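You operate a simulated robot arm through the tools that you are given. There is no shell and no other tool. Be economical: measure what you need, move in short steps, check, and stop when the job is done.

Carry out the task below with a simulated two-armed robot. There is one attempt and no reset: what you move stays moved.

JOB
Pump oil into the blue drip glass till it stands between the lines.
Fine: its tap is off while you pump and on again after; point the knob at its colour; leave the other glasses and taps.

The check looks at the end state, three seconds after you hand in, the way a careful person would. Anything else that was tipped, shoved, dropped, spilled or broken makes it a failure.

ROBOT AND FRAMES
Two 7-joint arms with fingered hands on one trunk that stands fixed in place. Base frame: the origin is at the foot of the trunk, x ahead of it, y to its left, z up. Units: mm, rad, N and s.
The left shoulder is at [60, 166, 926], the right one opposite. With the tool pointing down near the work surface each hand reaches from about 360 to 860 mm from the base axis, measured 20 degrees to its own side. Payload 5 kg a hand.
The tool frame of a hand sits at the grasp point between the pads (the TCP): z along the fingers, y along the line on which they close. The tips reach 32 mm beyond it. Largest opening 160 mm; the body of the gripper starts 89 mm behind the TCP. The gripper is a hand of 3 fingers: y runs from the thumb to the fingers, the wrist lies at [0, 0, -267] in the tool frame.
Orientation is that of the tool frame in the base frame, as [roll, pitch, yaw] about the fixed x, y, z axes, in that order (R = Rz(yaw) Ry(pitch) Rx(roll)). With the fingers straight down and closing along the base's y, the tool's x points along the base's -x, its y along +y and its z along -z.

CONTROLS
- The arms move only by the tool drive_tool. It takes "left_increments", "right_increments" or both (then of equal length, played together; a hand with none holds still); each is a list that holds one entry, the list of rows, each a list of 6 numbers: the shift along the tool's x, y, z in units of 40 mm (1.0 is 40 mm), then the turn, a rotation vector about the tool's x, y, z in units of 8 degrees (1.0 is 8 degrees). In form: [[[x, y, z, wx, wy, wz], ...]]. A call has 1 to 10 rows; each row shifts and turns the commanded pose from where the row before left it, along the tool's axes as they then stand. A call with a number of a shift or a turn outside -1 to 1 is refused whole. Rows are played at 5 a second. More than 50 mm and 0.15 rad between two rows, and nothing of the call is played. A pose out of reach is approached as far as the arm can. The call stops where the force on the tool passes 40 N (or 10 N more than at its start, if that is more) or the arm is blocked; 0.2 s more then pass. In this call time passes only in rows, and 0.2 s behind the last. It gives the time, the measured TCP pose, the force on the tool (base axes), the opening and the grip force at its end, in the units of the frame above (readings bear some noise), with the torque about the TCP (base axes, N m) and any sound that the robot's microphone picked up.
- Cameras (640 x 400 px; columns grow to the right, rows downward): "scene" is now at [53.2, -21.6, 1579.3]; the picture's right is [-0.24, -0.97, 0.00], its down [-0.60, 0.15, -0.78] and it looks along [0.76, -0.19, -0.62] (base axes); focal length 310 px, centre (320, 200). "left" rides on the left gripper at [-65, -4, -116] in its tool frame; the picture's right is [0.06, -1.00, 0.00], its down [0.87, 0.05, -0.49] and it looks along [0.49, 0.03, 0.87] (tool axes); focal length 261 px, centre (320, 200). "right" rides on the right gripper at [65, -4, -116] in its tool frame; the picture's right is [0.06, 1.00, 0.00], its down [-0.87, 0.05, -0.49] and it looks along [-0.49, 0.03, 0.87] (tool axes); focal length 261 px, centre (320, 200). There is no depth. A picture from a camera that has moved, and an enlarged one, comes with that camera's place and axes in the base frame and with its lens.
- get_image(camera): a new picture of that camera. The clock stands still meanwhile.
- move_column(by): slides the trunk up (or, below 0, down) by that many mm; the arms and the scene camera ride with it, the base frame stays. It gives what a move gives, with no picture.
- set_fingers(finger1, finger2, thumb_bend, hand): sets how far each is bent, from 0 (flat) to 1 (curled in); at 0.3 the hand is open as for a grip, at 0.7 the pads meet at the TCP. One left out holds its place. A second passes; each finger stops where it meets its share of the squeeze, and holds until it gets a number again. It is the only way to open and close the hand. It gives what a move gives, with no picture; readings hold the bend of each and the force on the fingers (four entries, about 0 where the hand has none), thumb and palm.
- turn_head(pan, tilt): turns the head with the scene camera to pan (to the left, within 1.501 rad either way) and tilt (down, from -0.506 to 1.204), counted from straight ahead of the robot. It gives what a move gives.
- inspect(camera, box): a new picture of the part [left, top, right, bottom] of that camera's present view, enlarged. The clock stands still meanwhile.
- sign_off(): hands the job in; it is judged then, once.

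Go step by step. Nothing tells you positions but the pictures and the camera data: compare them with the known pose of the tool, close in by small moves and look again before you grip or let go. The budget is 120 turns and 86 pictures, counting those below and the enlarged ones. Unless the task says otherwise, let go and move clear before handing in, and close with one line.

The tools are called after "Call:" as a command line: name --argument value ..., lists and objects as JSON in quotes. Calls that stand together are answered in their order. drive_tool: Moves the arms, as the interface text tells. Its arguments: {"type":"object","properties":{"left_increments":{"type":"array","items":{"type":"array","items":{"type":"array","items":{"type":"number"}}}},"right_increments":{"type":"array","items":{"type":"array","items":{"type":"array","items":{"type":"number"}}}}},"required":[]} The other tools are called the same way: move_column (by) slides the trunk up or down; set_fingers (finger1, finger2, thumb_bend, hand) moves the fingers one by one; turn_head (pan, tilt) turns the head that bears the scene camera; get_image (camera) takes a picture; inspect (camera, box) takes an enlarged picture of a part of a camera's view; sign_off () hands the job in.

At the start:

```text
clock: 0.0
left_position: [515.4, 130.4, 1228.1]
left_ee_rot: [3.141, 0.0, -3.14]
left_ft_force: [0.4, -0.2, -1.0]
left_torque: [0.04, 0.02, 0.02]
left_gripper_width: 159.9
left_gripper_force: 0.0
left_shape: jaw
left_bend: [0.3, 0.3, 0.3]
left_finger forces: [0.0, 0.1, 0.0, 0.0, 0.0, 0.0]
right_position: [559.0, -415.6, 1204.8]
right_ee_rot: [-3.141, -0.002, -3.141]
right_ft_force: [-0.6, 0.1, 0.3]
right_torque: [-0.02, -0.01, 0.0]
right_gripper_width: 160.0
right_gripper_force: 0.0
right_shape: jaw
right_bend: [0.3, 0.3, 0.3]
right_finger forces: [0.1, 0.0, 0.1, 0.0, 0.1, 0.0]
trunk travel left (down, up): [-475.0, 115.0]
head pan, tilt: [-0.244, 0.67]
```

scene: 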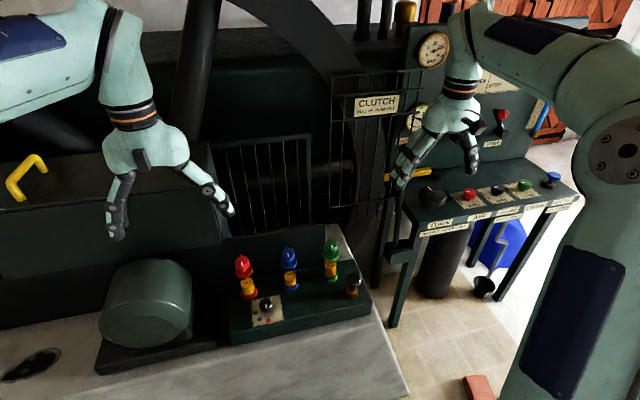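
right: 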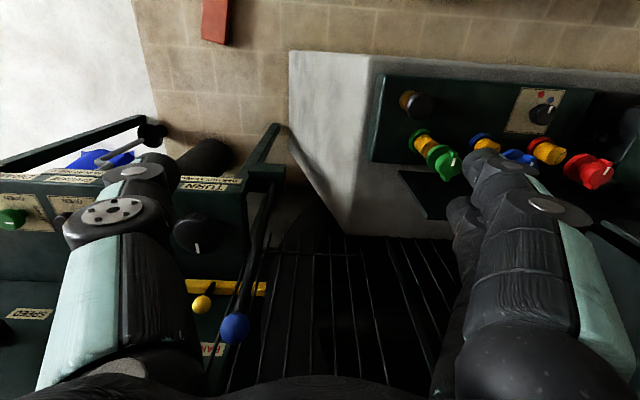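
left: 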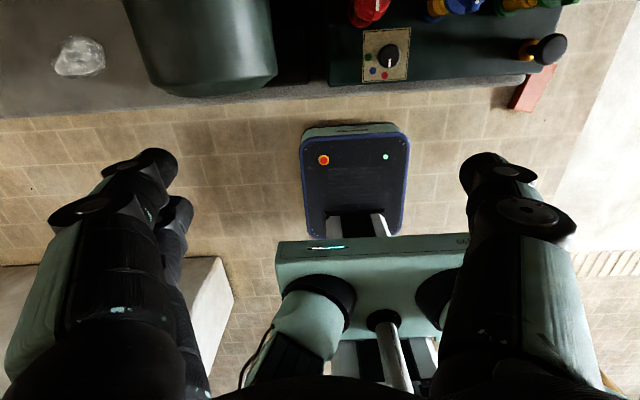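

I see a small lubricator box with three drip glasses (red, blue, green), a selector knob on a plate and a pump button at right. I'll look closer.

Call:
inspect --camera "scene" --box '[220, 220, 380, 340]'

Call:
inspect --camera "left" --box '[320, 0, 600, 120]'

Call:
inspect --camera "right" --box '[370, 70, 640, 210]'

```text
3.33 times, centred on (300, 280) of scene
camera zoom: at [53.2, -21.6, 1579.3], right [-0.24, -0.97, 0.0], down [-0.6, 0.15, -0.78], along [0.76, -0.19, -0.62], focal length 1032 px, centre (387, -67)
```

zoom: 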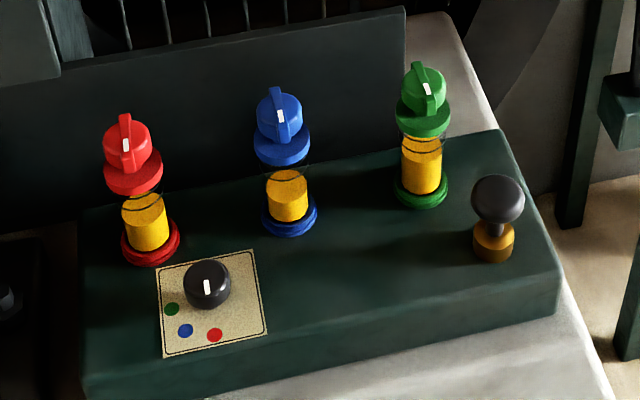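

```text
2.29 times, centred on (460, 60) of left
camera zoom: at [580.9, 125.9, 1343.0], right [-0.06, -1.0, 0.0], down [-0.87, 0.05, 0.49], along [-0.49, 0.03, -0.87], focal length 596 px, centre (0, 520)
```

zoom: 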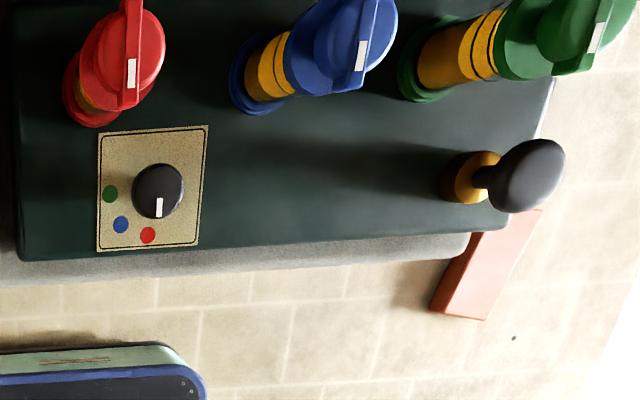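

```text
2.37 times, centred on (505, 140) of right
camera zoom: at [493.4, -420.9, 1322.9], right [-0.06, 1.0, 0.0], down [0.87, 0.05, 0.49], along [0.49, 0.03, -0.87], focal length 618 px, centre (-118, 342)
```

zoom: 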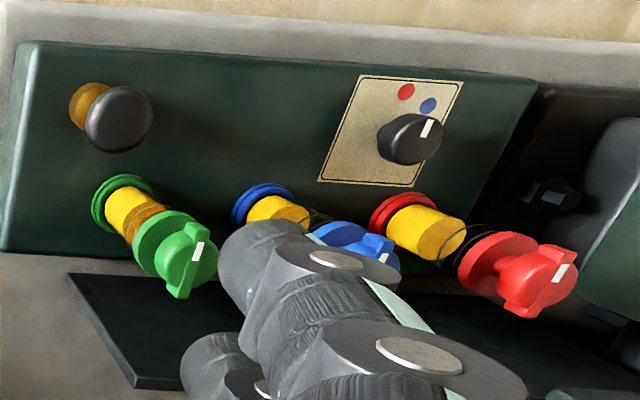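

The knob is near (568,4,815), the pump knob near (564,-246,857), the blue tap top near (631,-75,933). Zooming further for levels and tap markings.

Call:
inspect --camera "scene" --box '[274, 240, 306, 284]'

Call:
inspect --camera "scene" --box '[232, 245, 292, 330]'

Call:
inspect --camera "scene" --box '[315, 230, 370, 300]'

```text
9.09 times, centred on (290, 262) of scene
camera zoom: at [53.2, -21.6, 1579.3], right [-0.24, -0.97, 0.0], down [-0.6, 0.15, -0.78], along [0.76, -0.19, -0.62], focal length 2815 px, centre (593, -364)
```

zoom: 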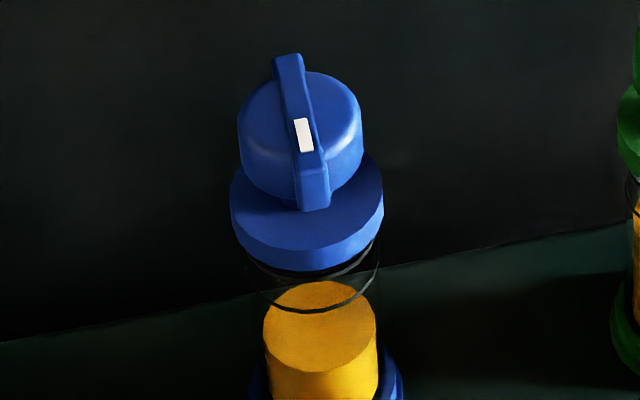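

```text
4.71 times, centred on (262, 288) of scene
camera zoom: at [53.2, -21.6, 1579.3], right [-0.24, -0.97, 0.0], down [-0.6, 0.15, -0.78], along [0.76, -0.19, -0.62], focal length 1457 px, centre (593, -212)
```

zoom: 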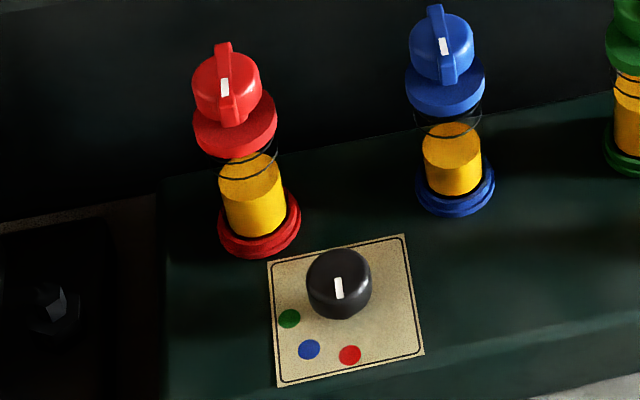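

```text
5.71 times, centred on (342, 265) of scene
camera zoom: at [53.2, -21.6, 1579.3], right [-0.24, -0.97, 0.0], down [-0.6, 0.15, -0.78], along [0.76, -0.19, -0.62], focal length 1769 px, centre (191, -171)
```

zoom: 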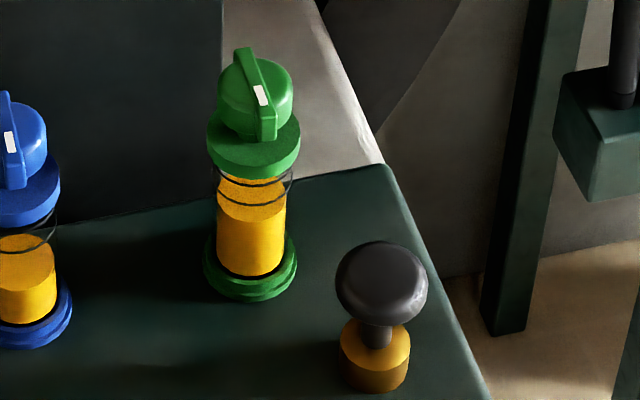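

The glasses stand in a row along y at x≈631 (red y 50, blue y −75, green y −202). The dial knob points at red and blue is about 45° clockwise from there. I'll bring the right hand high above the blue tap and move the left hand aside.

Call:
drive_tool --right_increments '[[[-0.2, 0.94, 0, 0, 0, 0], [-0.2, 0.94, 0, 0, 0, 0], [-0.2, 0.94, 0, 0, 0, 0], [-0.2, 0.94, 0, 0, 0, 0], [-0.2, 0.94, 0, 0, 0, 0], [-0.2, 0.94, 0, 0, 0, 0], [-0.2, 0.94, 0, 0, 0, 0], [-0.2, 0.94, 0, 0, 0, 0], [-0.2, 0.94, 0, 0, 0, 0]]]' --left_increments '[[[0, 0.45, 0, 0, 0, 0], [0, 0.45, 0, 0, 0, 0], [0, 0.45, 0, 0, 0, 0], [0, 0.45, 0, 0, 0, 0], [0, 0.45, 0, 0, 0, 0], [0, 0.45, 0, 0, 0, 0], [0, 0.45, 0, 0, 0, 0], [0, 0.45, 0, 0, 0, 0], [0, 0.45, 0, 0, 0, 0]]]'

Call:
set_fingers --hand "right" --finger1 0.5 --finger2 0.5 --thumb_bend 0.5

Call:
get_image --camera "right"

Call:
get_image --camera "scene"

```text
clock: 2.0
left_position: [514.7, 293.0, 1228.0]
left_ee_rot: [-3.14, 0.0, -3.138]
left_ft_force: [0.7, 1.0, 0.4]
left_torque: [-0.02, 0.01, 0.03]
left_gripper_width: 160.0
left_gripper_force: 0.0
left_shape: jaw
left_bend: [0.3, 0.3, 0.3]
left_finger forces: [0.1, 0.0, 0.0, 0.0, 0.1, 0.0]
right_position: [630.6, -75.3, 1206.5]
right_ee_rot: [-3.14, 0.0, -3.142]
right_ft_force: [0.2, -0.3, -0.4]
right_torque: [-0.03, 0.02, 0.0]
right_gripper_width: 160.1
right_gripper_force: 0.0
right_shape: jaw
right_bend: [0.3, 0.3, 0.3]
right_finger forces: [0.1, 0.0, 0.1, 0.0, 0.0, 0.1]
trunk travel left (down, up): [-475.0, 115.0]
head pan, tilt: [-0.244, 0.67]
```

```text
clock: 3.0
left_position: [514.9, 292.4, 1228.9]
left_ee_rot: [3.141, 0.0, -3.141]
left_ft_force: [0.0, 0.1, 0.7]
left_torque: [0.03, 0.0, -0.02]
left_gripper_width: 159.9
left_gripper_force: 0.0
left_shape: jaw
left_bend: [0.3, 0.3, 0.3]
left_finger forces: [0.1, 0.0, 0.0, 0.1, 0.1, 0.0]
right_position: [629.2, -78.2, 1206.0]
right_ee_rot: [3.141, -0.002, 3.141]
right_ft_force: [0.5, -0.8, 0.6]
right_torque: [-0.02, 0.02, -0.01]
right_gripper_width: 88.0
right_gripper_force: 0.1
right_shape: fingers
right_bend: [0.5, 0.5, 0.5]
right_finger forces: [0.0, 0.0, 0.1, 0.1, 0.0, 0.0]
trunk travel left (down, up): [-475.0, 115.0]
head pan, tilt: [-0.244, 0.67]
```

```text
76 pictures are left
camera right: at [564.0, -83.3, 1324.4], right [-0.06, 1.0, 0.0], down [0.87, 0.05, 0.49], along [0.49, 0.03, -0.87], focal length 261 px, centre (320, 200)
```

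right: 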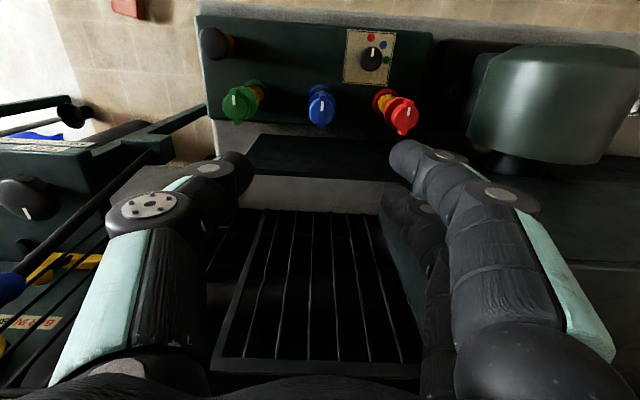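

```text
75 pictures are left
camera scene: at [53.1, -21.5, 1579.3], right [-0.24, -0.97, 0.0], down [-0.6, 0.15, -0.78], along [0.76, -0.19, -0.62], focal length 310 px, centre (320, 200)
```

scene: 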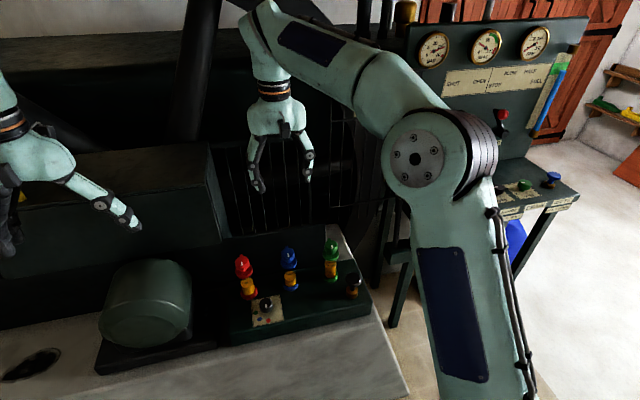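

Call:
inspect --camera "right" --box '[210, 70, 430, 150]'

Call:
inspect --camera "scene" --box '[240, 120, 330, 220]'

```text
2.91 times, centred on (320, 110) of right
camera zoom: at [564.0, -83.3, 1324.4], right [-0.06, 1.0, 0.0], down [0.87, 0.05, 0.49], along [0.49, 0.03, -0.87], focal length 758 px, centre (320, 462)
```

zoom: 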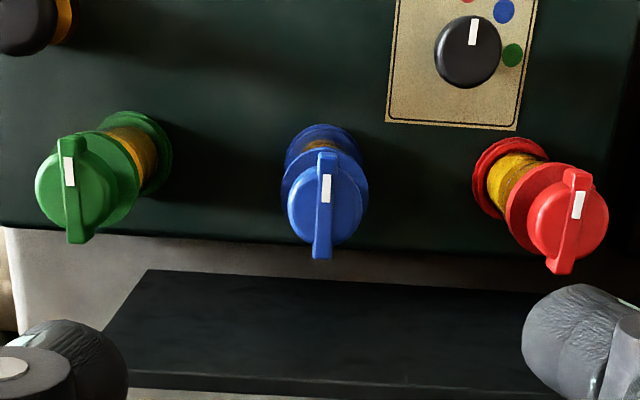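

```text
4.00 times, centred on (285, 170) of scene
camera zoom: at [53.1, -21.5, 1579.3], right [-0.24, -0.97, 0.0], down [-0.6, 0.15, -0.78], along [0.76, -0.19, -0.62], focal length 1239 px, centre (460, 320)
```

zoom: 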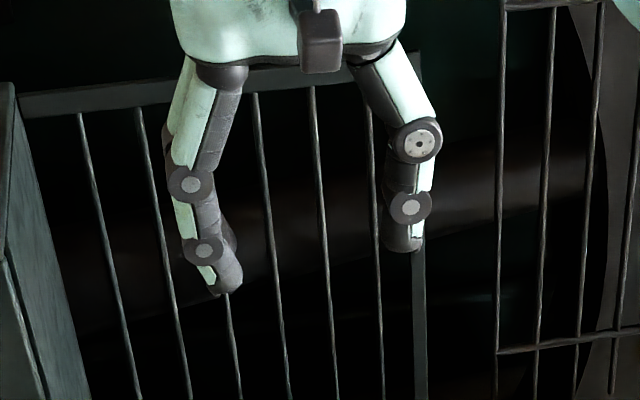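

Taps: blue bar is centred near (633,−76), about 44 long along x, mark toward the robot. Descending to just above it.

Call:
drive_tool --right_increments '[[[-0.1, 0.03, 0.95, 0, 0, 0], [0, 0, 0.95, 0, 0, 0], [0, 0, 0.95, 0, 0, 0], [0, 0, 0.95, 0, 0, 0], [0, 0, 0.95, 0, 0, 0]]]'

Call:
get_image --camera "right"

Call:
inspect --camera "scene" --box '[240, 180, 340, 290]'

```text
clock: 4.2
left_position: [514.4, 292.3, 1228.8]
left_ee_rot: [3.141, 0.0, -3.141]
left_ft_force: [-0.3, -0.2, 0.4]
left_torque: [0.02, -0.01, 0.01]
left_gripper_width: 160.0
left_gripper_force: 0.1
left_shape: jaw
left_bend: [0.3, 0.3, 0.3]
left_finger forces: [0.0, 0.0, 0.1, 0.0, 0.0, 0.0]
right_position: [634.7, -75.6, 1019.1]
right_ee_rot: [-3.141, -0.001, 3.141]
right_ft_force: [0.2, -0.6, 0.2]
right_torque: [0.01, 0.0, -0.04]
right_gripper_width: 88.1
right_gripper_force: 0.0
right_shape: fingers
right_bend: [0.5, 0.5, 0.5]
right_finger forces: [0.1, 0.0, 0.0, 0.0, 0.0, 0.0]
trunk travel left (down, up): [-475.0, 115.0]
head pan, tilt: [-0.244, 0.67]
```

```text
72 pictures are left
camera right: at [569.0, -80.5, 1134.8], right [-0.06, 1.0, 0.0], down [0.87, 0.05, 0.49], along [0.49, 0.03, -0.87], focal length 261 px, centre (320, 200)
```

right: 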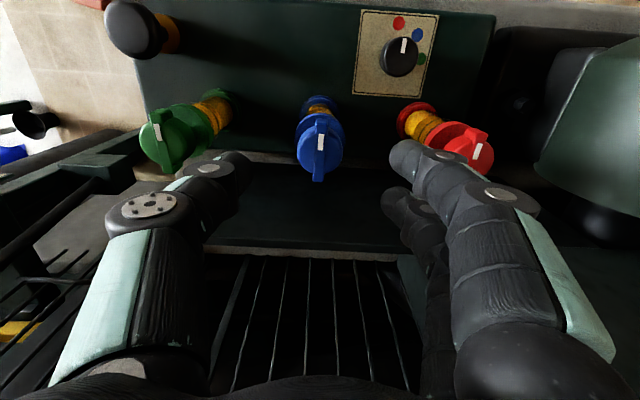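

```text
3.64 times, centred on (290, 235) of scene
camera zoom: at [53.8, -21.4, 1579.3], right [-0.24, -0.97, 0.0], down [-0.6, 0.15, -0.78], along [0.76, -0.19, -0.62], focal length 1126 px, centre (429, 73)
```

zoom: 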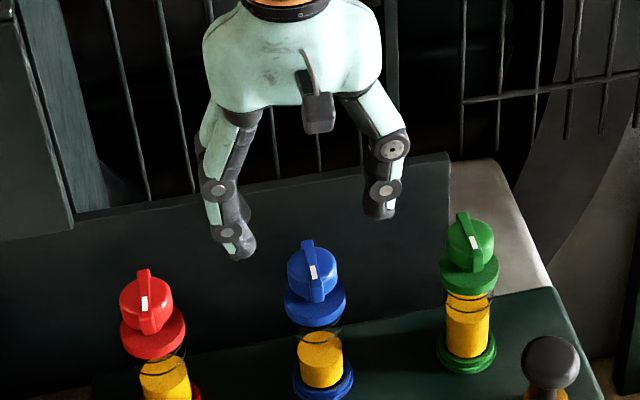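

Lowering so the fingertips straddle the bar, then check from the side.

Call:
drive_tool --right_increments '[[[0.03, 0, 0.75, 0, 0, 0], [0, 0, 0.75, 0, 0, 0]]]'

Call:
set_fingers --hand "right" --finger1 0.62 --finger2 0.62 --thumb_bend 0.62

Call:
get_image --camera "right"

Call:
inspect --camera "scene" --box '[260, 220, 320, 280]'

```text
clock: 4.8
left_position: [515.9, 290.5, 1228.7]
left_ee_rot: [3.141, 0.0, 3.14]
left_ft_force: [0.7, -0.4, -0.1]
left_torque: [-0.03, 0.02, -0.01]
left_gripper_width: 159.9
left_gripper_force: 0.0
left_shape: jaw
left_bend: [0.3, 0.3, 0.3]
left_finger forces: [0.0, 0.0, 0.0, 0.0, 0.1, 0.0]
right_position: [632.0, -74.9, 956.2]
right_ee_rot: [-3.141, -0.001, 3.141]
right_ft_force: [-0.3, -0.1, 0.8]
right_torque: [-0.02, 0.0, -0.02]
right_gripper_width: 88.1
right_gripper_force: 0.1
right_shape: fingers
right_bend: [0.5, 0.5, 0.5]
right_finger forces: [0.1, 0.0, 0.0, 0.0, 0.1, 0.0]
trunk travel left (down, up): [-475.0, 115.0]
head pan, tilt: [-0.244, 0.67]
```

```text
clock: 5.8
left_position: [514.2, 291.7, 1228.5]
left_ee_rot: [3.141, 0.0, 3.141]
left_ft_force: [-0.2, 0.3, -0.3]
left_torque: [-0.01, -0.01, -0.05]
left_gripper_width: 159.7
left_gripper_force: 0.1
left_shape: jaw
left_bend: [0.3, 0.3, 0.3]
left_finger forces: [0.1, 0.0, 0.0, 0.0, 0.0, 0.0]
right_position: [631.1, -74.4, 956.6]
right_ee_rot: [3.141, 0.001, 3.141]
right_ft_force: [-0.6, -0.6, -0.9]
right_torque: [0.02, 0.0, -0.02]
right_gripper_width: 41.0
right_gripper_force: 0.2
right_shape: fingers
right_bend: [0.62, 0.62, 0.62]
right_finger forces: [0.0, 0.1, 0.1, 0.1, 0.5, 0.1]
trunk travel left (down, up): [-475.0, 115.0]
head pan, tilt: [-0.244, 0.67]
```

```text
70 pictures are left
camera right: at [566.6, -79.5, 1073.9], right [-0.06, 1.0, 0.0], down [0.87, 0.05, 0.49], along [0.49, 0.03, -0.87], focal length 261 px, centre (320, 200)
```

right: 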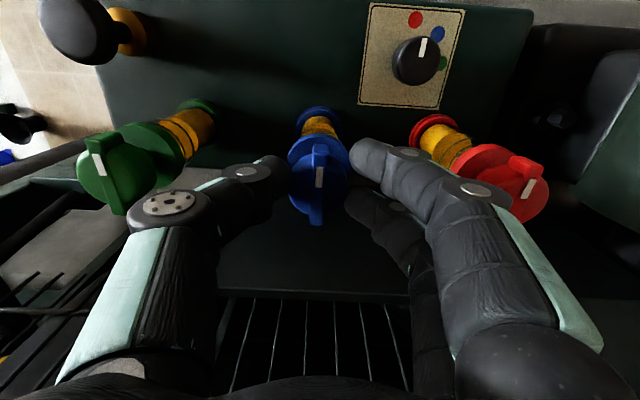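

```text
6.67 times, centred on (290, 250) of scene
camera zoom: at [53.2, -21.4, 1579.3], right [-0.24, -0.97, 0.0], down [-0.6, 0.15, -0.78], along [0.76, -0.19, -0.62], focal length 2064 px, centre (520, -133)
```

zoom: 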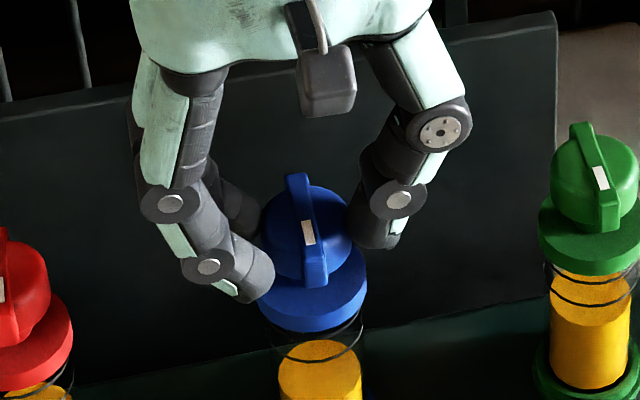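

The tips are just outside the cap sides. I'll close and read the width.

Call:
set_fingers --hand "right" --finger1 0.72 --finger2 0.72 --thumb_bend 0.72

Call:
inspect --camera "scene" --box '[260, 220, 320, 280]'

Call:
inspect --camera "right" --box '[220, 80, 460, 240]'

```text
clock: 6.8
left_position: [515.5, 290.6, 1228.2]
left_ee_rot: [-3.14, -0.001, 3.14]
left_ft_force: [-0.2, 0.3, -0.1]
left_torque: [0.04, 0.01, 0.01]
left_gripper_width: 160.1
left_gripper_force: 0.0
left_shape: jaw
left_bend: [0.3, 0.3, 0.3]
left_finger forces: [0.0, 0.0, 0.0, 0.0, 0.0, 0.0]
right_position: [631.4, -74.9, 955.9]
right_ee_rot: [-3.141, -0.001, 3.14]
right_ft_force: [-2.4, -5.3, -5.0]
right_torque: [0.01, 0.08, -0.04]
right_gripper_width: 21.9
right_gripper_force: 12.3
right_shape: fingers
right_bend: [0.71, 0.63, 0.66]
right_finger forces: [1.8, 8.7, 0.0, 0.0, 14.1, 0.1]
trunk travel left (down, up): [-475.0, 115.0]
head pan, tilt: [-0.244, 0.67]
```

```text
6.67 times, centred on (290, 250) of scene
camera zoom: at [53.3, -22.0, 1579.3], right [-0.24, -0.97, 0.0], down [-0.6, 0.15, -0.78], along [0.76, -0.19, -0.62], focal length 2064 px, centre (520, -133)
```

zoom: 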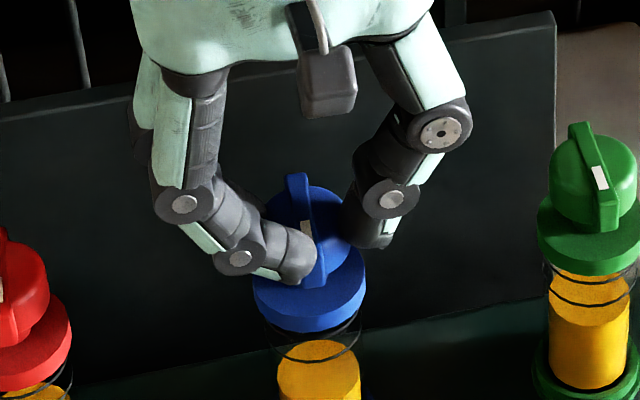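

```text
2.50 times, centred on (340, 160) of right
camera zoom: at [566.6, -80.3, 1073.5], right [-0.06, 1.0, 0.0], down [0.87, 0.05, 0.49], along [0.49, 0.03, -0.87], focal length 652 px, centre (270, 300)
```

zoom: 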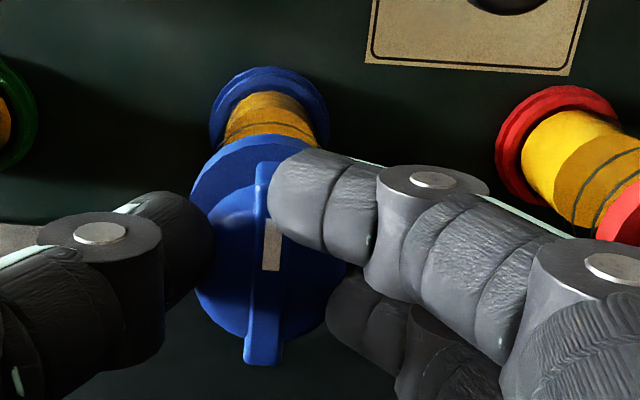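

Finger 1 touches the bar's front but finger 2 and thumb hit the cap. I'll open a little, raise 9 mm and grip the bar itself.

Call:
set_fingers --hand "right" --finger1 0.61 --finger2 0.61 --thumb_bend 0.61

Call:
drive_tool --right_increments '[[[0, -0.03, -0.22, 0, 0, 0]]]'

Call:
set_fingers --hand "right" --finger1 0.74 --finger2 0.74 --thumb_bend 0.74

Call:
inspect --camera "scene" --box '[260, 220, 320, 280]'

Call:
inspect --camera "right" --box '[220, 80, 460, 240]'

```text
clock: 7.8
left_position: [515.8, 292.2, 1227.9]
left_ee_rot: [-3.141, -0.001, 3.14]
left_ft_force: [0.0, 0.1, 0.6]
left_torque: [0.05, -0.02, 0.0]
left_gripper_width: 159.8
left_gripper_force: 0.0
left_shape: jaw
left_bend: [0.3, 0.3, 0.3]
left_finger forces: [0.1, 0.0, 0.0, 0.1, 0.0, 0.0]
right_position: [630.7, -73.3, 956.9]
right_ee_rot: [3.14, 0.001, -3.141]
right_ft_force: [-0.7, 0.7, 0.9]
right_torque: [0.01, -0.01, -0.02]
right_gripper_width: 43.4
right_gripper_force: 0.1
right_shape: fingers
right_bend: [0.61, 0.61, 0.61]
right_finger forces: [0.0, 0.0, 0.1, 0.1, 0.0, 0.0]
trunk travel left (down, up): [-475.0, 115.0]
head pan, tilt: [-0.244, 0.67]
```

```text
clock: 8.2
left_position: [515.0, 290.4, 1228.3]
left_ee_rot: [3.141, 0.001, 3.14]
left_ft_force: [0.1, -0.1, 0.3]
left_torque: [0.01, -0.01, 0.02]
left_gripper_width: 160.0
left_gripper_force: 0.1
left_shape: jaw
left_bend: [0.3, 0.3, 0.3]
left_finger forces: [0.0, 0.0, 0.0, 0.0, 0.0, 0.1]
right_position: [632.9, -75.9, 964.6]
right_ee_rot: [3.141, 0.0, -3.14]
right_ft_force: [-0.2, -1.4, 0.5]
right_torque: [0.03, 0.01, -0.02]
right_gripper_width: 43.6
right_gripper_force: 0.1
right_shape: fingers
right_bend: [0.61, 0.61, 0.61]
right_finger forces: [0.1, 0.0, 0.1, 0.0, 0.1, 0.0]
trunk travel left (down, up): [-475.0, 115.0]
head pan, tilt: [-0.244, 0.67]
```

```text
clock: 9.2
left_position: [515.1, 291.1, 1228.6]
left_ee_rot: [3.141, 0.0, 3.14]
left_ft_force: [-0.3, -0.3, 0.9]
left_torque: [0.0, 0.01, 0.02]
left_gripper_width: 159.7
left_gripper_force: 0.0
left_shape: jaw
left_bend: [0.3, 0.3, 0.3]
left_finger forces: [0.1, 0.0, 0.0, 0.0, 0.1, 0.1]
right_position: [632.6, -75.2, 966.1]
right_ee_rot: [3.142, -0.001, -3.141]
right_ft_force: [0.8, -0.2, 3.0]
right_torque: [0.04, -0.07, 0.0]
right_gripper_width: 7.9
right_gripper_force: 8.9
right_shape: fingers
right_bend: [0.74, 0.66, 0.69]
right_finger forces: [0.1, 9.6, 0.1, 0.0, 8.6, 0.0]
trunk travel left (down, up): [-475.0, 115.0]
head pan, tilt: [-0.244, 0.67]
```

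```text
6.67 times, centred on (290, 250) of scene
camera zoom: at [53.1, -21.4, 1579.3], right [-0.24, -0.97, 0.0], down [-0.6, 0.15, -0.78], along [0.76, -0.19, -0.62], focal length 2064 px, centre (520, -133)
```

zoom: 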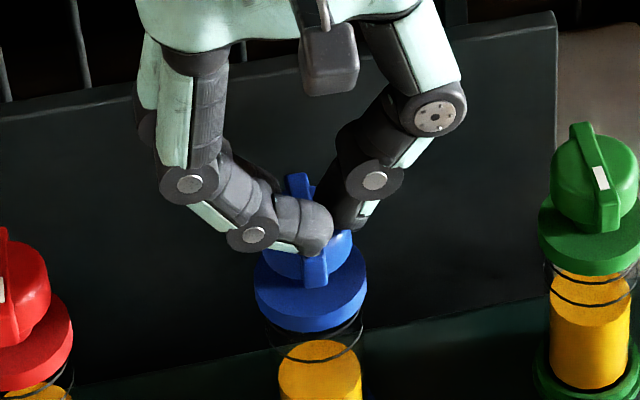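

```text
2.50 times, centred on (340, 160) of right
camera zoom: at [567.6, -81.2, 1082.9], right [-0.06, 1.0, 0.0], down [0.87, 0.05, 0.49], along [0.49, 0.03, -0.87], focal length 652 px, centre (270, 300)
```

zoom: 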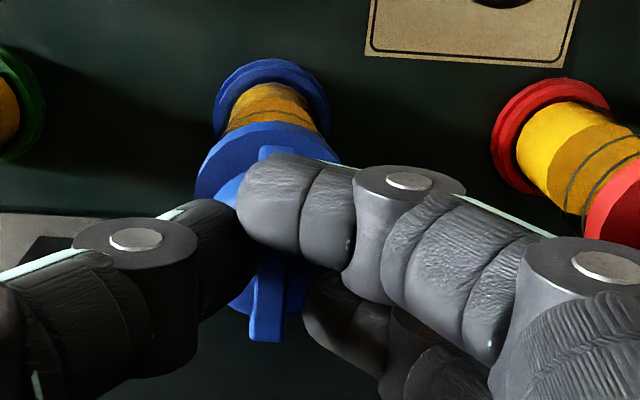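

At this height finger 1 slips over the bar. I'll go back down to the earlier height, where the cap and bar are held together, and try a turn.

Call:
set_fingers --hand "right" --finger1 0.61 --finger2 0.61 --thumb_bend 0.61

Call:
drive_tool --right_increments '[[[0, -0.02, 0.25, 0, 0, 0]]]'

Call:
set_fingers --hand "right" --finger1 0.74 --finger2 0.74 --thumb_bend 0.74

Call:
drive_tool --right_increments '[[[0, 0, 0, 0, 0, -0.5], [0, 0, 0, 0, 0, -0.5], [0, 0, 0, 0, 0, -0.5], [0, 0, 0, 0, 0, -0.5]]]'

Call:
inspect --camera "scene" --box '[260, 220, 320, 280]'

```text
clock: 10.2
left_position: [515.3, 292.1, 1228.8]
left_ee_rot: [3.141, 0.002, 3.141]
left_ft_force: [-0.6, 0.3, -0.1]
left_torque: [0.01, -0.02, -0.02]
left_gripper_width: 159.5
left_gripper_force: 0.0
left_shape: jaw
left_bend: [0.3, 0.3, 0.3]
left_finger forces: [0.0, 0.0, 0.0, 0.0, 0.0, 0.0]
right_position: [633.8, -76.4, 964.9]
right_ee_rot: [3.141, -0.001, -3.141]
right_ft_force: [-0.3, -0.1, -0.3]
right_torque: [0.01, 0.01, 0.02]
right_gripper_width: 43.4
right_gripper_force: 0.1
right_shape: fingers
right_bend: [0.61, 0.61, 0.61]
right_finger forces: [0.1, 0.1, 0.0, 0.0, 0.0, 0.1]
trunk travel left (down, up): [-475.0, 115.0]
head pan, tilt: [-0.244, 0.67]
```

```text
clock: 10.6
left_position: [514.7, 291.9, 1228.8]
left_ee_rot: [3.141, 0.0, 3.141]
left_ft_force: [0.1, 0.6, -0.2]
left_torque: [0.0, -0.02, -0.02]
left_gripper_width: 160.1
left_gripper_force: 0.1
left_shape: jaw
left_bend: [0.3, 0.3, 0.3]
left_finger forces: [0.0, 0.0, 0.1, 0.0, 0.0, 0.0]
right_position: [633.3, -77.9, 954.8]
right_ee_rot: [-3.141, 0.0, -3.141]
right_ft_force: [0.4, 0.1, 0.8]
right_torque: [0.03, -0.03, -0.01]
right_gripper_width: 43.0
right_gripper_force: 0.5
right_shape: fingers
right_bend: [0.61, 0.61, 0.61]
right_finger forces: [0.0, 1.0, 0.0, 0.1, 0.1, 0.0]
trunk travel left (down, up): [-475.0, 115.0]
head pan, tilt: [-0.244, 0.67]
```

```text
clock: 11.6
left_position: [514.3, 291.9, 1228.7]
left_ee_rot: [-3.139, 0.001, -3.141]
left_ft_force: [-0.2, 0.0, 0.4]
left_torque: [0.0, -0.02, 0.0]
left_gripper_width: 159.6
left_gripper_force: 0.2
left_shape: jaw
left_bend: [0.3, 0.3, 0.3]
left_finger forces: [0.0, 0.1, 0.0, 0.1, 0.1, 0.1]
right_position: [633.5, -78.8, 955.9]
right_ee_rot: [3.141, -0.003, -3.141]
right_ft_force: [-3.4, -1.2, -6.6]
right_torque: [0.09, 0.04, 0.03]
right_gripper_width: 24.9
right_gripper_force: 16.4
right_shape: fingers
right_bend: [0.7, 0.62, 0.67]
right_finger forces: [7.5, 10.0, 0.0, 0.1, 15.4, 0.0]
trunk travel left (down, up): [-475.0, 115.0]
head pan, tilt: [-0.244, 0.67]
```

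```text
clock: 12.6
left_position: [515.1, 290.4, 1229.6]
left_ee_rot: [3.141, 0.0, 3.141]
left_ft_force: [0.4, -0.7, -0.3]
left_torque: [0.02, -0.01, 0.0]
left_gripper_width: 159.9
left_gripper_force: 0.0
left_shape: jaw
left_bend: [0.3, 0.3, 0.3]
left_finger forces: [0.1, 0.0, 0.0, 0.0, 0.0, 0.1]
right_position: [632.3, -80.4, 953.8]
right_ee_rot: [3.141, -0.003, -2.862]
right_ft_force: [-13.3, -6.5, -1.7]
right_torque: [-0.06, 0.35, -0.38]
right_gripper_width: 14.6
right_gripper_force: 18.0
right_shape: fingers
right_bend: [0.74, 0.62, 0.67]
right_finger forces: [5.5, 10.8, 0.0, 0.0, 20.0, 0.1]
trunk travel left (down, up): [-475.0, 115.0]
head pan, tilt: [-0.244, 0.67]
```

```text
6.67 times, centred on (290, 250) of scene
camera zoom: at [51.9, -22.2, 1579.4], right [-0.24, -0.97, 0.0], down [-0.6, 0.15, -0.78], along [0.76, -0.19, -0.62], focal length 2064 px, centre (520, -133)
```

zoom: 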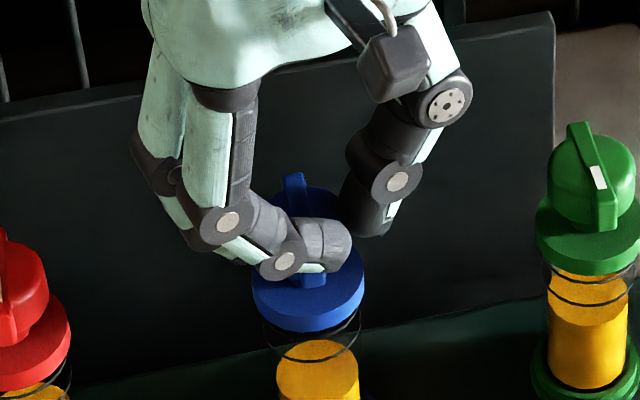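

Turning counter-clockwise meets a stop (−0.38 Nm and the bar did not move). I'll release, square up and try clockwise.

Call:
set_fingers --hand "right" --finger1 0.58 --finger2 0.58 --thumb_bend 0.58

Call:
drive_tool --right_increments '[[[0, 0.0, 0, 0, 0, 0.5], [0, 0.04, 0, 0, 0, 0.5], [0, 0.04, 0, 0, 0, 0.5], [0, 0, 0, 0, 0, 0.5]]]'

Call:
inspect --camera "right" --box '[220, 80, 460, 240]'

```text
clock: 13.6
left_position: [515.2, 291.8, 1228.3]
left_ee_rot: [-3.141, -0.002, 3.14]
left_ft_force: [-0.3, -0.1, 0.6]
left_torque: [-0.02, -0.03, -0.01]
left_gripper_width: 159.9
left_gripper_force: 0.1
left_shape: jaw
left_bend: [0.3, 0.3, 0.3]
left_finger forces: [0.0, 0.0, 0.1, 0.1, 0.1, 0.0]
right_position: [632.8, -78.2, 954.3]
right_ee_rot: [-3.14, 0.001, -2.862]
right_ft_force: [0.6, 1.1, 0.2]
right_torque: [0.0, 0.03, 0.01]
right_gripper_width: 58.4
right_gripper_force: 0.1
right_shape: fingers
right_bend: [0.57, 0.57, 0.57]
right_finger forces: [0.0, 0.0, 0.1, 0.0, 0.1, 0.1]
trunk travel left (down, up): [-475.0, 115.0]
head pan, tilt: [-0.244, 0.67]
```

```text
clock: 14.6
left_position: [514.8, 291.4, 1228.7]
left_ee_rot: [-3.141, 0.0, -3.141]
left_ft_force: [-0.6, 0.1, 0.1]
left_torque: [0.03, -0.01, 0.02]
left_gripper_width: 159.6
left_gripper_force: 0.0
left_shape: jaw
left_bend: [0.3, 0.3, 0.3]
left_finger forces: [0.0, 0.0, 0.0, 0.1, 0.0, 0.1]
right_position: [631.9, -76.5, 954.5]
right_ee_rot: [-3.141, -0.001, 3.139]
right_ft_force: [0.5, 0.1, -0.1]
right_torque: [-0.01, 0.02, -0.01]
right_gripper_width: 58.6
right_gripper_force: 0.1
right_shape: fingers
right_bend: [0.57, 0.57, 0.57]
right_finger forces: [0.0, 0.0, 0.0, 0.0, 0.1, 0.0]
trunk travel left (down, up): [-475.0, 115.0]
head pan, tilt: [-0.244, 0.67]
```

```text
2.50 times, centred on (340, 160) of right
camera zoom: at [567.3, -80.7, 1072.1], right [-0.06, 1.0, 0.0], down [0.87, 0.05, 0.49], along [0.49, 0.03, -0.87], focal length 652 px, centre (270, 300)
```

zoom: 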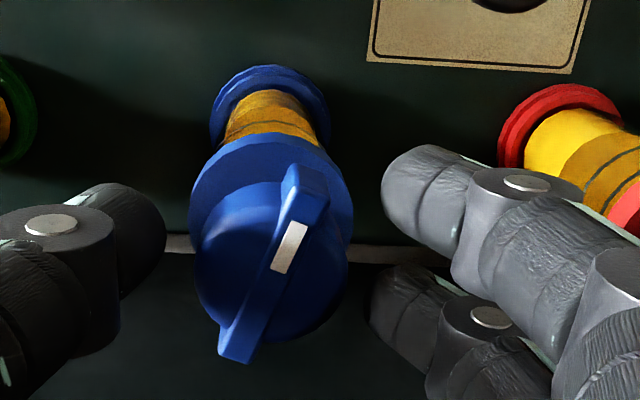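

The tap did in fact turn about 27° clockwise, so it moves that way. I'll align the hand to the bar, grip and turn further clockwise.

Call:
drive_tool --right_increments '[[[0, 0, 0, 0, 0, 0.9], [0, 0, 0, 0, 0, 0.9], [0, 0, 0, 0, 0, 0.9], [0, 0, 0, 0, 0, 0.8]]]'

Call:
set_fingers --hand "right" --finger1 0.74 --finger2 0.74 --thumb_bend 0.74

Call:
inspect --camera "right" --box '[220, 80, 460, 240]'

```text
clock: 15.6
left_position: [516.5, 291.6, 1228.6]
left_ee_rot: [-3.141, -0.001, 3.142]
left_ft_force: [0.5, -0.4, -0.7]
left_torque: [-0.01, 0.02, 0.01]
left_gripper_width: 159.8
left_gripper_force: 0.0
left_shape: jaw
left_bend: [0.3, 0.3, 0.3]
left_finger forces: [0.0, 0.0, 0.0, 0.1, 0.0, 0.0]
right_position: [632.5, -75.1, 955.0]
right_ee_rot: [3.141, -0.001, 2.65]
right_ft_force: [0.0, -0.4, 0.3]
right_torque: [-0.01, 0.0, -0.01]
right_gripper_width: 58.4
right_gripper_force: 0.1
right_shape: fingers
right_bend: [0.57, 0.57, 0.57]
right_finger forces: [0.1, 0.1, 0.1, 0.1, 0.0, 0.0]
trunk travel left (down, up): [-475.0, 115.0]
head pan, tilt: [-0.244, 0.67]
```

```text
clock: 16.6
left_position: [515.1, 290.7, 1227.6]
left_ee_rot: [-3.141, 0.0, 3.141]
left_ft_force: [-0.3, 0.1, -0.6]
left_torque: [0.01, 0.03, -0.03]
left_gripper_width: 159.9
left_gripper_force: 0.2
left_shape: jaw
left_bend: [0.3, 0.3, 0.3]
left_finger forces: [0.0, 0.0, 0.0, 0.1, 0.0, 0.1]
right_position: [631.7, -74.9, 954.3]
right_ee_rot: [-3.14, -0.002, 2.652]
right_ft_force: [-1.9, 1.0, -5.7]
right_torque: [0.06, 0.03, 0.0]
right_gripper_width: 26.2
right_gripper_force: 15.1
right_shape: fingers
right_bend: [0.69, 0.61, 0.67]
right_finger forces: [7.1, 9.4, 0.0, 0.0, 14.9, 0.0]
trunk travel left (down, up): [-475.0, 115.0]
head pan, tilt: [-0.244, 0.67]
```

```text
2.50 times, centred on (340, 160) of right
camera zoom: at [573.3, -48.8, 1070.9], right [0.41, 0.91, 0.0], down [0.79, -0.36, 0.49], along [0.45, -0.2, -0.87], focal length 652 px, centre (270, 300)
```

zoom: 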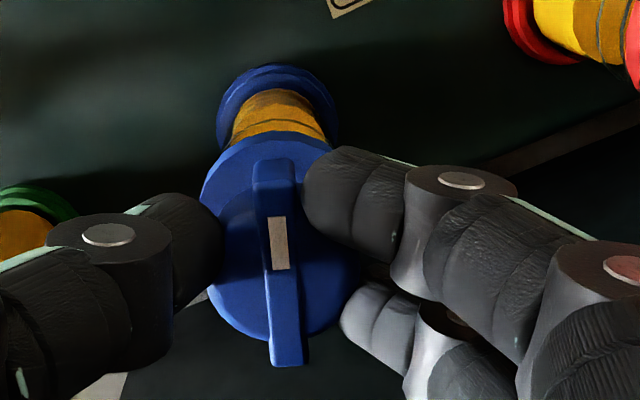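

Grip on the cap is good; turning about 62° more clockwise.

Call:
drive_tool --right_increments '[[[0, 0, 0, 0, 0, 0.86], [0, 0, 0, 0, 0, 0.86], [0, 0, 0, 0, 0, 0.86], [0, 0, 0, 0, 0, 0.86], [0, 0, 0, 0, 0, 0.86], [0, 0, 0, 0, 0, 0.86], [0, 0, 0, 0, 0, 0.86], [0, 0, 0, 0, 0, 0.86], [0, 0, 0, 0, 0, 0.86]]]'

Call:
inspect --camera "right" --box '[220, 80, 460, 240]'

Call:
inspect --camera "scene" --box '[260, 220, 320, 280]'

```text
clock: 18.6
left_position: [516.0, 294.0, 1227.2]
left_ee_rot: [-3.138, -0.001, -3.141]
left_ft_force: [-0.1, -0.1, 0.3]
left_torque: [0.03, 0.01, -0.01]
left_gripper_width: 159.8
left_gripper_force: 0.0
left_shape: jaw
left_bend: [0.3, 0.3, 0.3]
left_finger forces: [0.0, 0.1, 0.0, 0.0, 0.0, 0.1]
right_position: [633.9, -69.7, 954.7]
right_ee_rot: [-3.141, -0.002, 1.571]
right_ft_force: [9.2, 32.8, -9.1]
right_torque: [0.8, -0.16, 0.27]
right_gripper_width: 27.5
right_gripper_force: 21.8
right_shape: fingers
right_bend: [0.67, 0.6, 0.68]
right_finger forces: [22.7, 8.9, 0.0, 0.0, 12.8, 0.0]
trunk travel left (down, up): [-475.0, 115.0]
head pan, tilt: [-0.244, 0.67]
```

```text
2.50 times, centred on (340, 160) of right
camera zoom: at [629.3, -6.2, 1072.7], right [1.0, 0.06, 0.0], down [0.06, -0.87, 0.49], along [0.03, -0.49, -0.87], focal length 652 px, centre (270, 300)
```

zoom: 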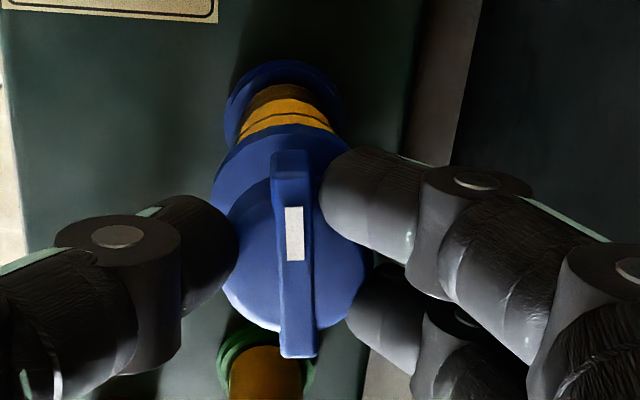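

```text
6.67 times, centred on (290, 250) of scene
camera zoom: at [54.9, -17.7, 1579.3], right [-0.24, -0.97, 0.0], down [-0.6, 0.15, -0.78], along [0.76, -0.19, -0.62], focal length 2064 px, centre (520, -133)
```

zoom: 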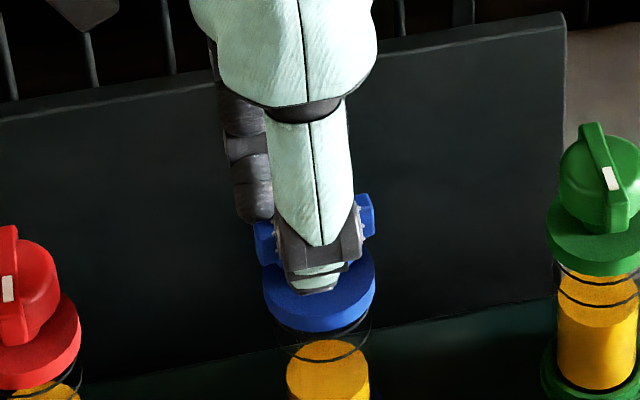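

The tap is now about a quarter turn round. Opening carefully and checking where it stands.

Call:
set_fingers --hand "right" --finger1 0.54 --finger2 0.54 --thumb_bend 0.54

Call:
inspect --camera "right" --box '[220, 80, 460, 240]'

```text
clock: 19.6
left_position: [514.7, 291.3, 1229.5]
left_ee_rot: [-3.141, 0.0, 3.142]
left_ft_force: [-0.9, 0.1, 0.0]
left_torque: [0.01, -0.03, -0.02]
left_gripper_width: 159.8
left_gripper_force: 0.1
left_shape: jaw
left_bend: [0.3, 0.3, 0.3]
left_finger forces: [0.0, 0.1, 0.1, 0.1, 0.0, 0.1]
right_position: [632.4, -75.3, 954.6]
right_ee_rot: [-3.142, 0.001, 1.572]
right_ft_force: [0.6, -0.4, 0.1]
right_torque: [0.01, 0.01, 0.01]
right_gripper_width: 70.4
right_gripper_force: 0.1
right_shape: fingers
right_bend: [0.54, 0.54, 0.54]
right_finger forces: [0.0, 0.1, 0.1, 0.0, 0.0, 0.1]
trunk travel left (down, up): [-475.0, 115.0]
head pan, tilt: [-0.244, 0.67]
```

```text
2.50 times, centred on (340, 160) of right
camera zoom: at [628.4, -11.3, 1072.1], right [1.0, 0.06, 0.0], down [0.05, -0.87, 0.49], along [0.03, -0.49, -0.87], focal length 652 px, centre (270, 300)
```

zoom: 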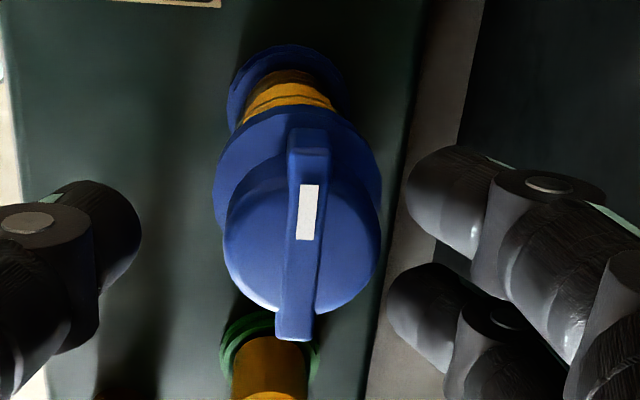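

The mark now points to +y, a quarter turn: tap off. Lifting and turning the hand back, ready for the dial knob.

Call:
drive_tool --right_increments '[[[0, 0, -0.9, 0, 0, 0], [0, 0, -0.9, 0, 0, 0], [0, 0, -0.9, 0, 0, -0.5], [0, 0, 0, 0, 0, -1], [0, 0, 0, 0, 0, -1], [0, 0, 0, 0, 0, -1], [0, 0, 0, 0, 0, -1], [0, 0, 0, 0, 0, -1], [0, 0, 0, 0, 0, -1], [0, 0, 0, 0, 0, -1]]]'

Call:
drive_tool --right_increments '[[[0, 0, 0, 0, 0, -1], [0, 0, 0, 0, 0, -1], [0, 0, 0, 0, 0, -1], [0, 0, 0, 0, 0, -0.75], [0.5, 0.45, 0, 0, 0, 0], [0.5, 0.45, 0, 0, 0, 0], [0.5, 0.45, 0, 0, 0, 0], [0.5, 0.45, 0, 0, 0, 0]]]'

Call:
inspect --camera "scene" --box '[220, 180, 380, 340]'

```text
clock: 21.8
left_position: [515.3, 290.9, 1228.6]
left_ee_rot: [3.141, -0.001, -3.141]
left_ft_force: [-0.4, -0.5, 0.1]
left_torque: [-0.01, -0.01, 0.01]
left_gripper_width: 159.9
left_gripper_force: 0.0
left_shape: jaw
left_bend: [0.3, 0.3, 0.3]
left_finger forces: [0.0, 0.1, 0.0, 0.0, 0.1, 0.1]
right_position: [632.0, -73.4, 1062.4]
right_ee_rot: [-3.14, 0.0, 2.621]
right_ft_force: [0.3, 0.7, -0.4]
right_torque: [0.01, -0.01, 0.0]
right_gripper_width: 70.8
right_gripper_force: 0.0
right_shape: fingers
right_bend: [0.54, 0.54, 0.54]
right_finger forces: [0.1, 0.0, 0.1, 0.1, 0.0, 0.0]
trunk travel left (down, up): [-475.0, 115.0]
head pan, tilt: [-0.244, 0.67]
```

```text
clock: 23.6
left_position: [514.7, 292.2, 1228.2]
left_ee_rot: [-3.141, 0.0, 3.142]
left_ft_force: [-0.6, 0.7, -0.1]
left_torque: [-0.01, -0.04, -0.01]
left_gripper_width: 159.7
left_gripper_force: 0.1
left_shape: jaw
left_bend: [0.3, 0.3, 0.3]
left_finger forces: [0.0, 0.0, 0.0, 0.0, 0.0, 0.1]
right_position: [553.8, -3.4, 1064.7]
right_ee_rot: [3.141, -0.001, -3.138]
right_ft_force: [0.4, 0.1, 0.1]
right_torque: [0.01, 0.01, 0.01]
right_gripper_width: 70.7
right_gripper_force: 0.1
right_shape: fingers
right_bend: [0.54, 0.54, 0.54]
right_finger forces: [0.1, 0.1, 0.0, 0.0, 0.1, 0.1]
trunk travel left (down, up): [-475.0, 115.0]
head pan, tilt: [-0.244, 0.67]
```

```text
2.50 times, centred on (300, 260) of scene
camera zoom: at [52.8, -20.7, 1579.3], right [-0.24, -0.97, 0.0], down [-0.6, 0.15, -0.78], along [0.76, -0.19, -0.62], focal length 774 px, centre (370, 50)
```

zoom: 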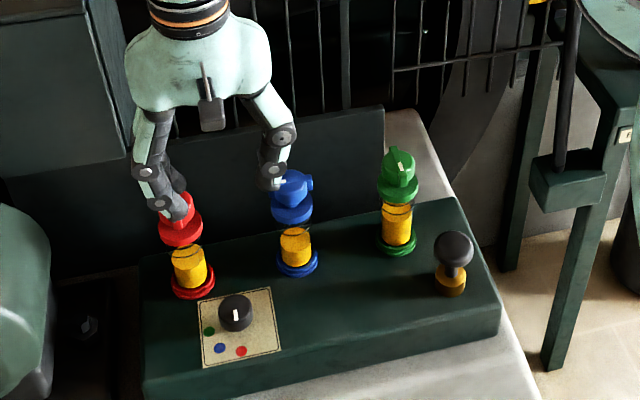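

Now rotating the hand −22° in yaw, leaning it back 25° so the palm clears the taps, and coming down above the knob.

Call:
drive_tool --right_increments '[[[0, 0, 0, 0, 0, -0.95], [0, 0, 0, 0, 0, -0.95], [0, 0, 0, 0, 0, -0.92], [0, 0, 0, 0, -1, 0], [0, 0, 0, 0, -1, 0], [0, 0, 0, 0, -1, 0], [0, 0, 0, 0, -0.12, 0]]]'

Call:
drive_tool --right_increments '[[[0.278, 0.006, 0.78, 0, 0, 0], [0.278, 0.006, 0.78, 0, 0, 0], [0.278, 0.006, 0.78, 0, 0, 0], [0.278, 0.006, 0.78, 0, 0, 0], [0.278, 0.006, 0.78, 0, 0, 0]]]'

Call:
get_image --camera "right"

Call:
inspect --camera "scene" --box '[220, 220, 350, 340]'

```text
clock: 25.2
left_position: [514.2, 292.7, 1228.8]
left_ee_rot: [3.141, 0.001, -3.141]
left_ft_force: [-0.6, 0.5, 0.3]
left_torque: [-0.03, -0.02, 0.03]
left_gripper_width: 159.9
left_gripper_force: 0.1
left_shape: jaw
left_bend: [0.3, 0.3, 0.3]
left_finger forces: [0.1, 0.0, 0.0, 0.0, 0.0, 0.0]
right_position: [552.5, -1.9, 1062.8]
right_ee_rot: [-3.141, 0.437, -2.748]
right_ft_force: [-0.5, -0.2, 1.0]
right_torque: [-0.02, 0.03, 0.01]
right_gripper_width: 70.6
right_gripper_force: 0.0
right_shape: fingers
right_bend: [0.54, 0.54, 0.54]
right_finger forces: [0.0, 0.1, 0.0, 0.0, 0.0, 0.1]
trunk travel left (down, up): [-475.0, 115.0]
head pan, tilt: [-0.244, 0.67]
```

```text
clock: 26.4
left_position: [515.7, 292.3, 1228.8]
left_ee_rot: [-3.141, -0.001, -3.141]
left_ft_force: [0.3, 0.3, -0.5]
left_torque: [-0.04, -0.02, 0.0]
left_gripper_width: 159.8
left_gripper_force: 0.0
left_shape: jaw
left_bend: [0.3, 0.3, 0.3]
left_finger forces: [0.0, 0.1, 0.0, 0.0, 0.1, 0.0]
right_position: [565.6, 3.5, 896.6]
right_ee_rot: [-3.139, 0.435, -2.746]
right_ft_force: [-0.8, 0.6, -0.6]
right_torque: [-0.01, 0.0, 0.0]
right_gripper_width: 70.6
right_gripper_force: 0.1
right_shape: fingers
right_bend: [0.54, 0.54, 0.54]
right_finger forces: [0.1, 0.0, 0.1, 0.0, 0.0, 0.0]
trunk travel left (down, up): [-475.0, 115.0]
head pan, tilt: [-0.244, 0.67]
```

```text
57 pictures are left
camera right: at [468.1, -42.8, 975.9], right [-0.44, 0.9, -0.03], down [0.51, 0.27, 0.81], along [0.74, 0.34, -0.58], focal length 261 px, centre (320, 200)
```

right: 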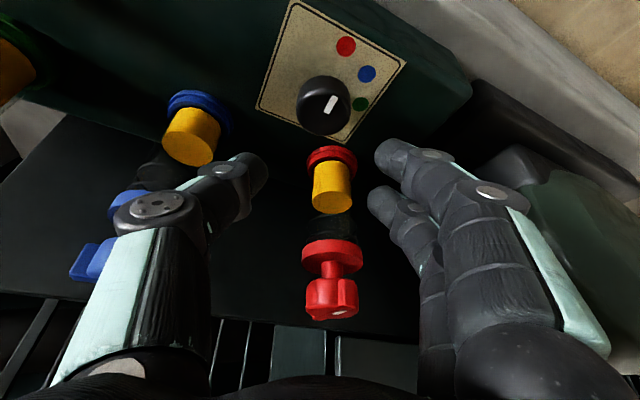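

```text
3.33 times, centred on (285, 280) of scene
camera zoom: at [53.5, -20.4, 1579.3], right [-0.24, -0.97, 0.0], down [-0.6, 0.15, -0.78], along [0.76, -0.19, -0.62], focal length 1032 px, centre (437, -67)
```

zoom: 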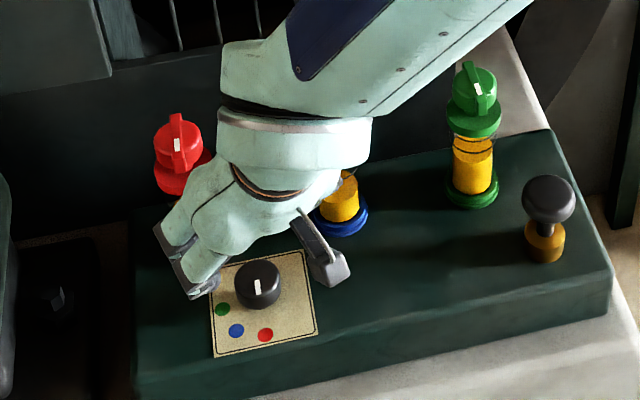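

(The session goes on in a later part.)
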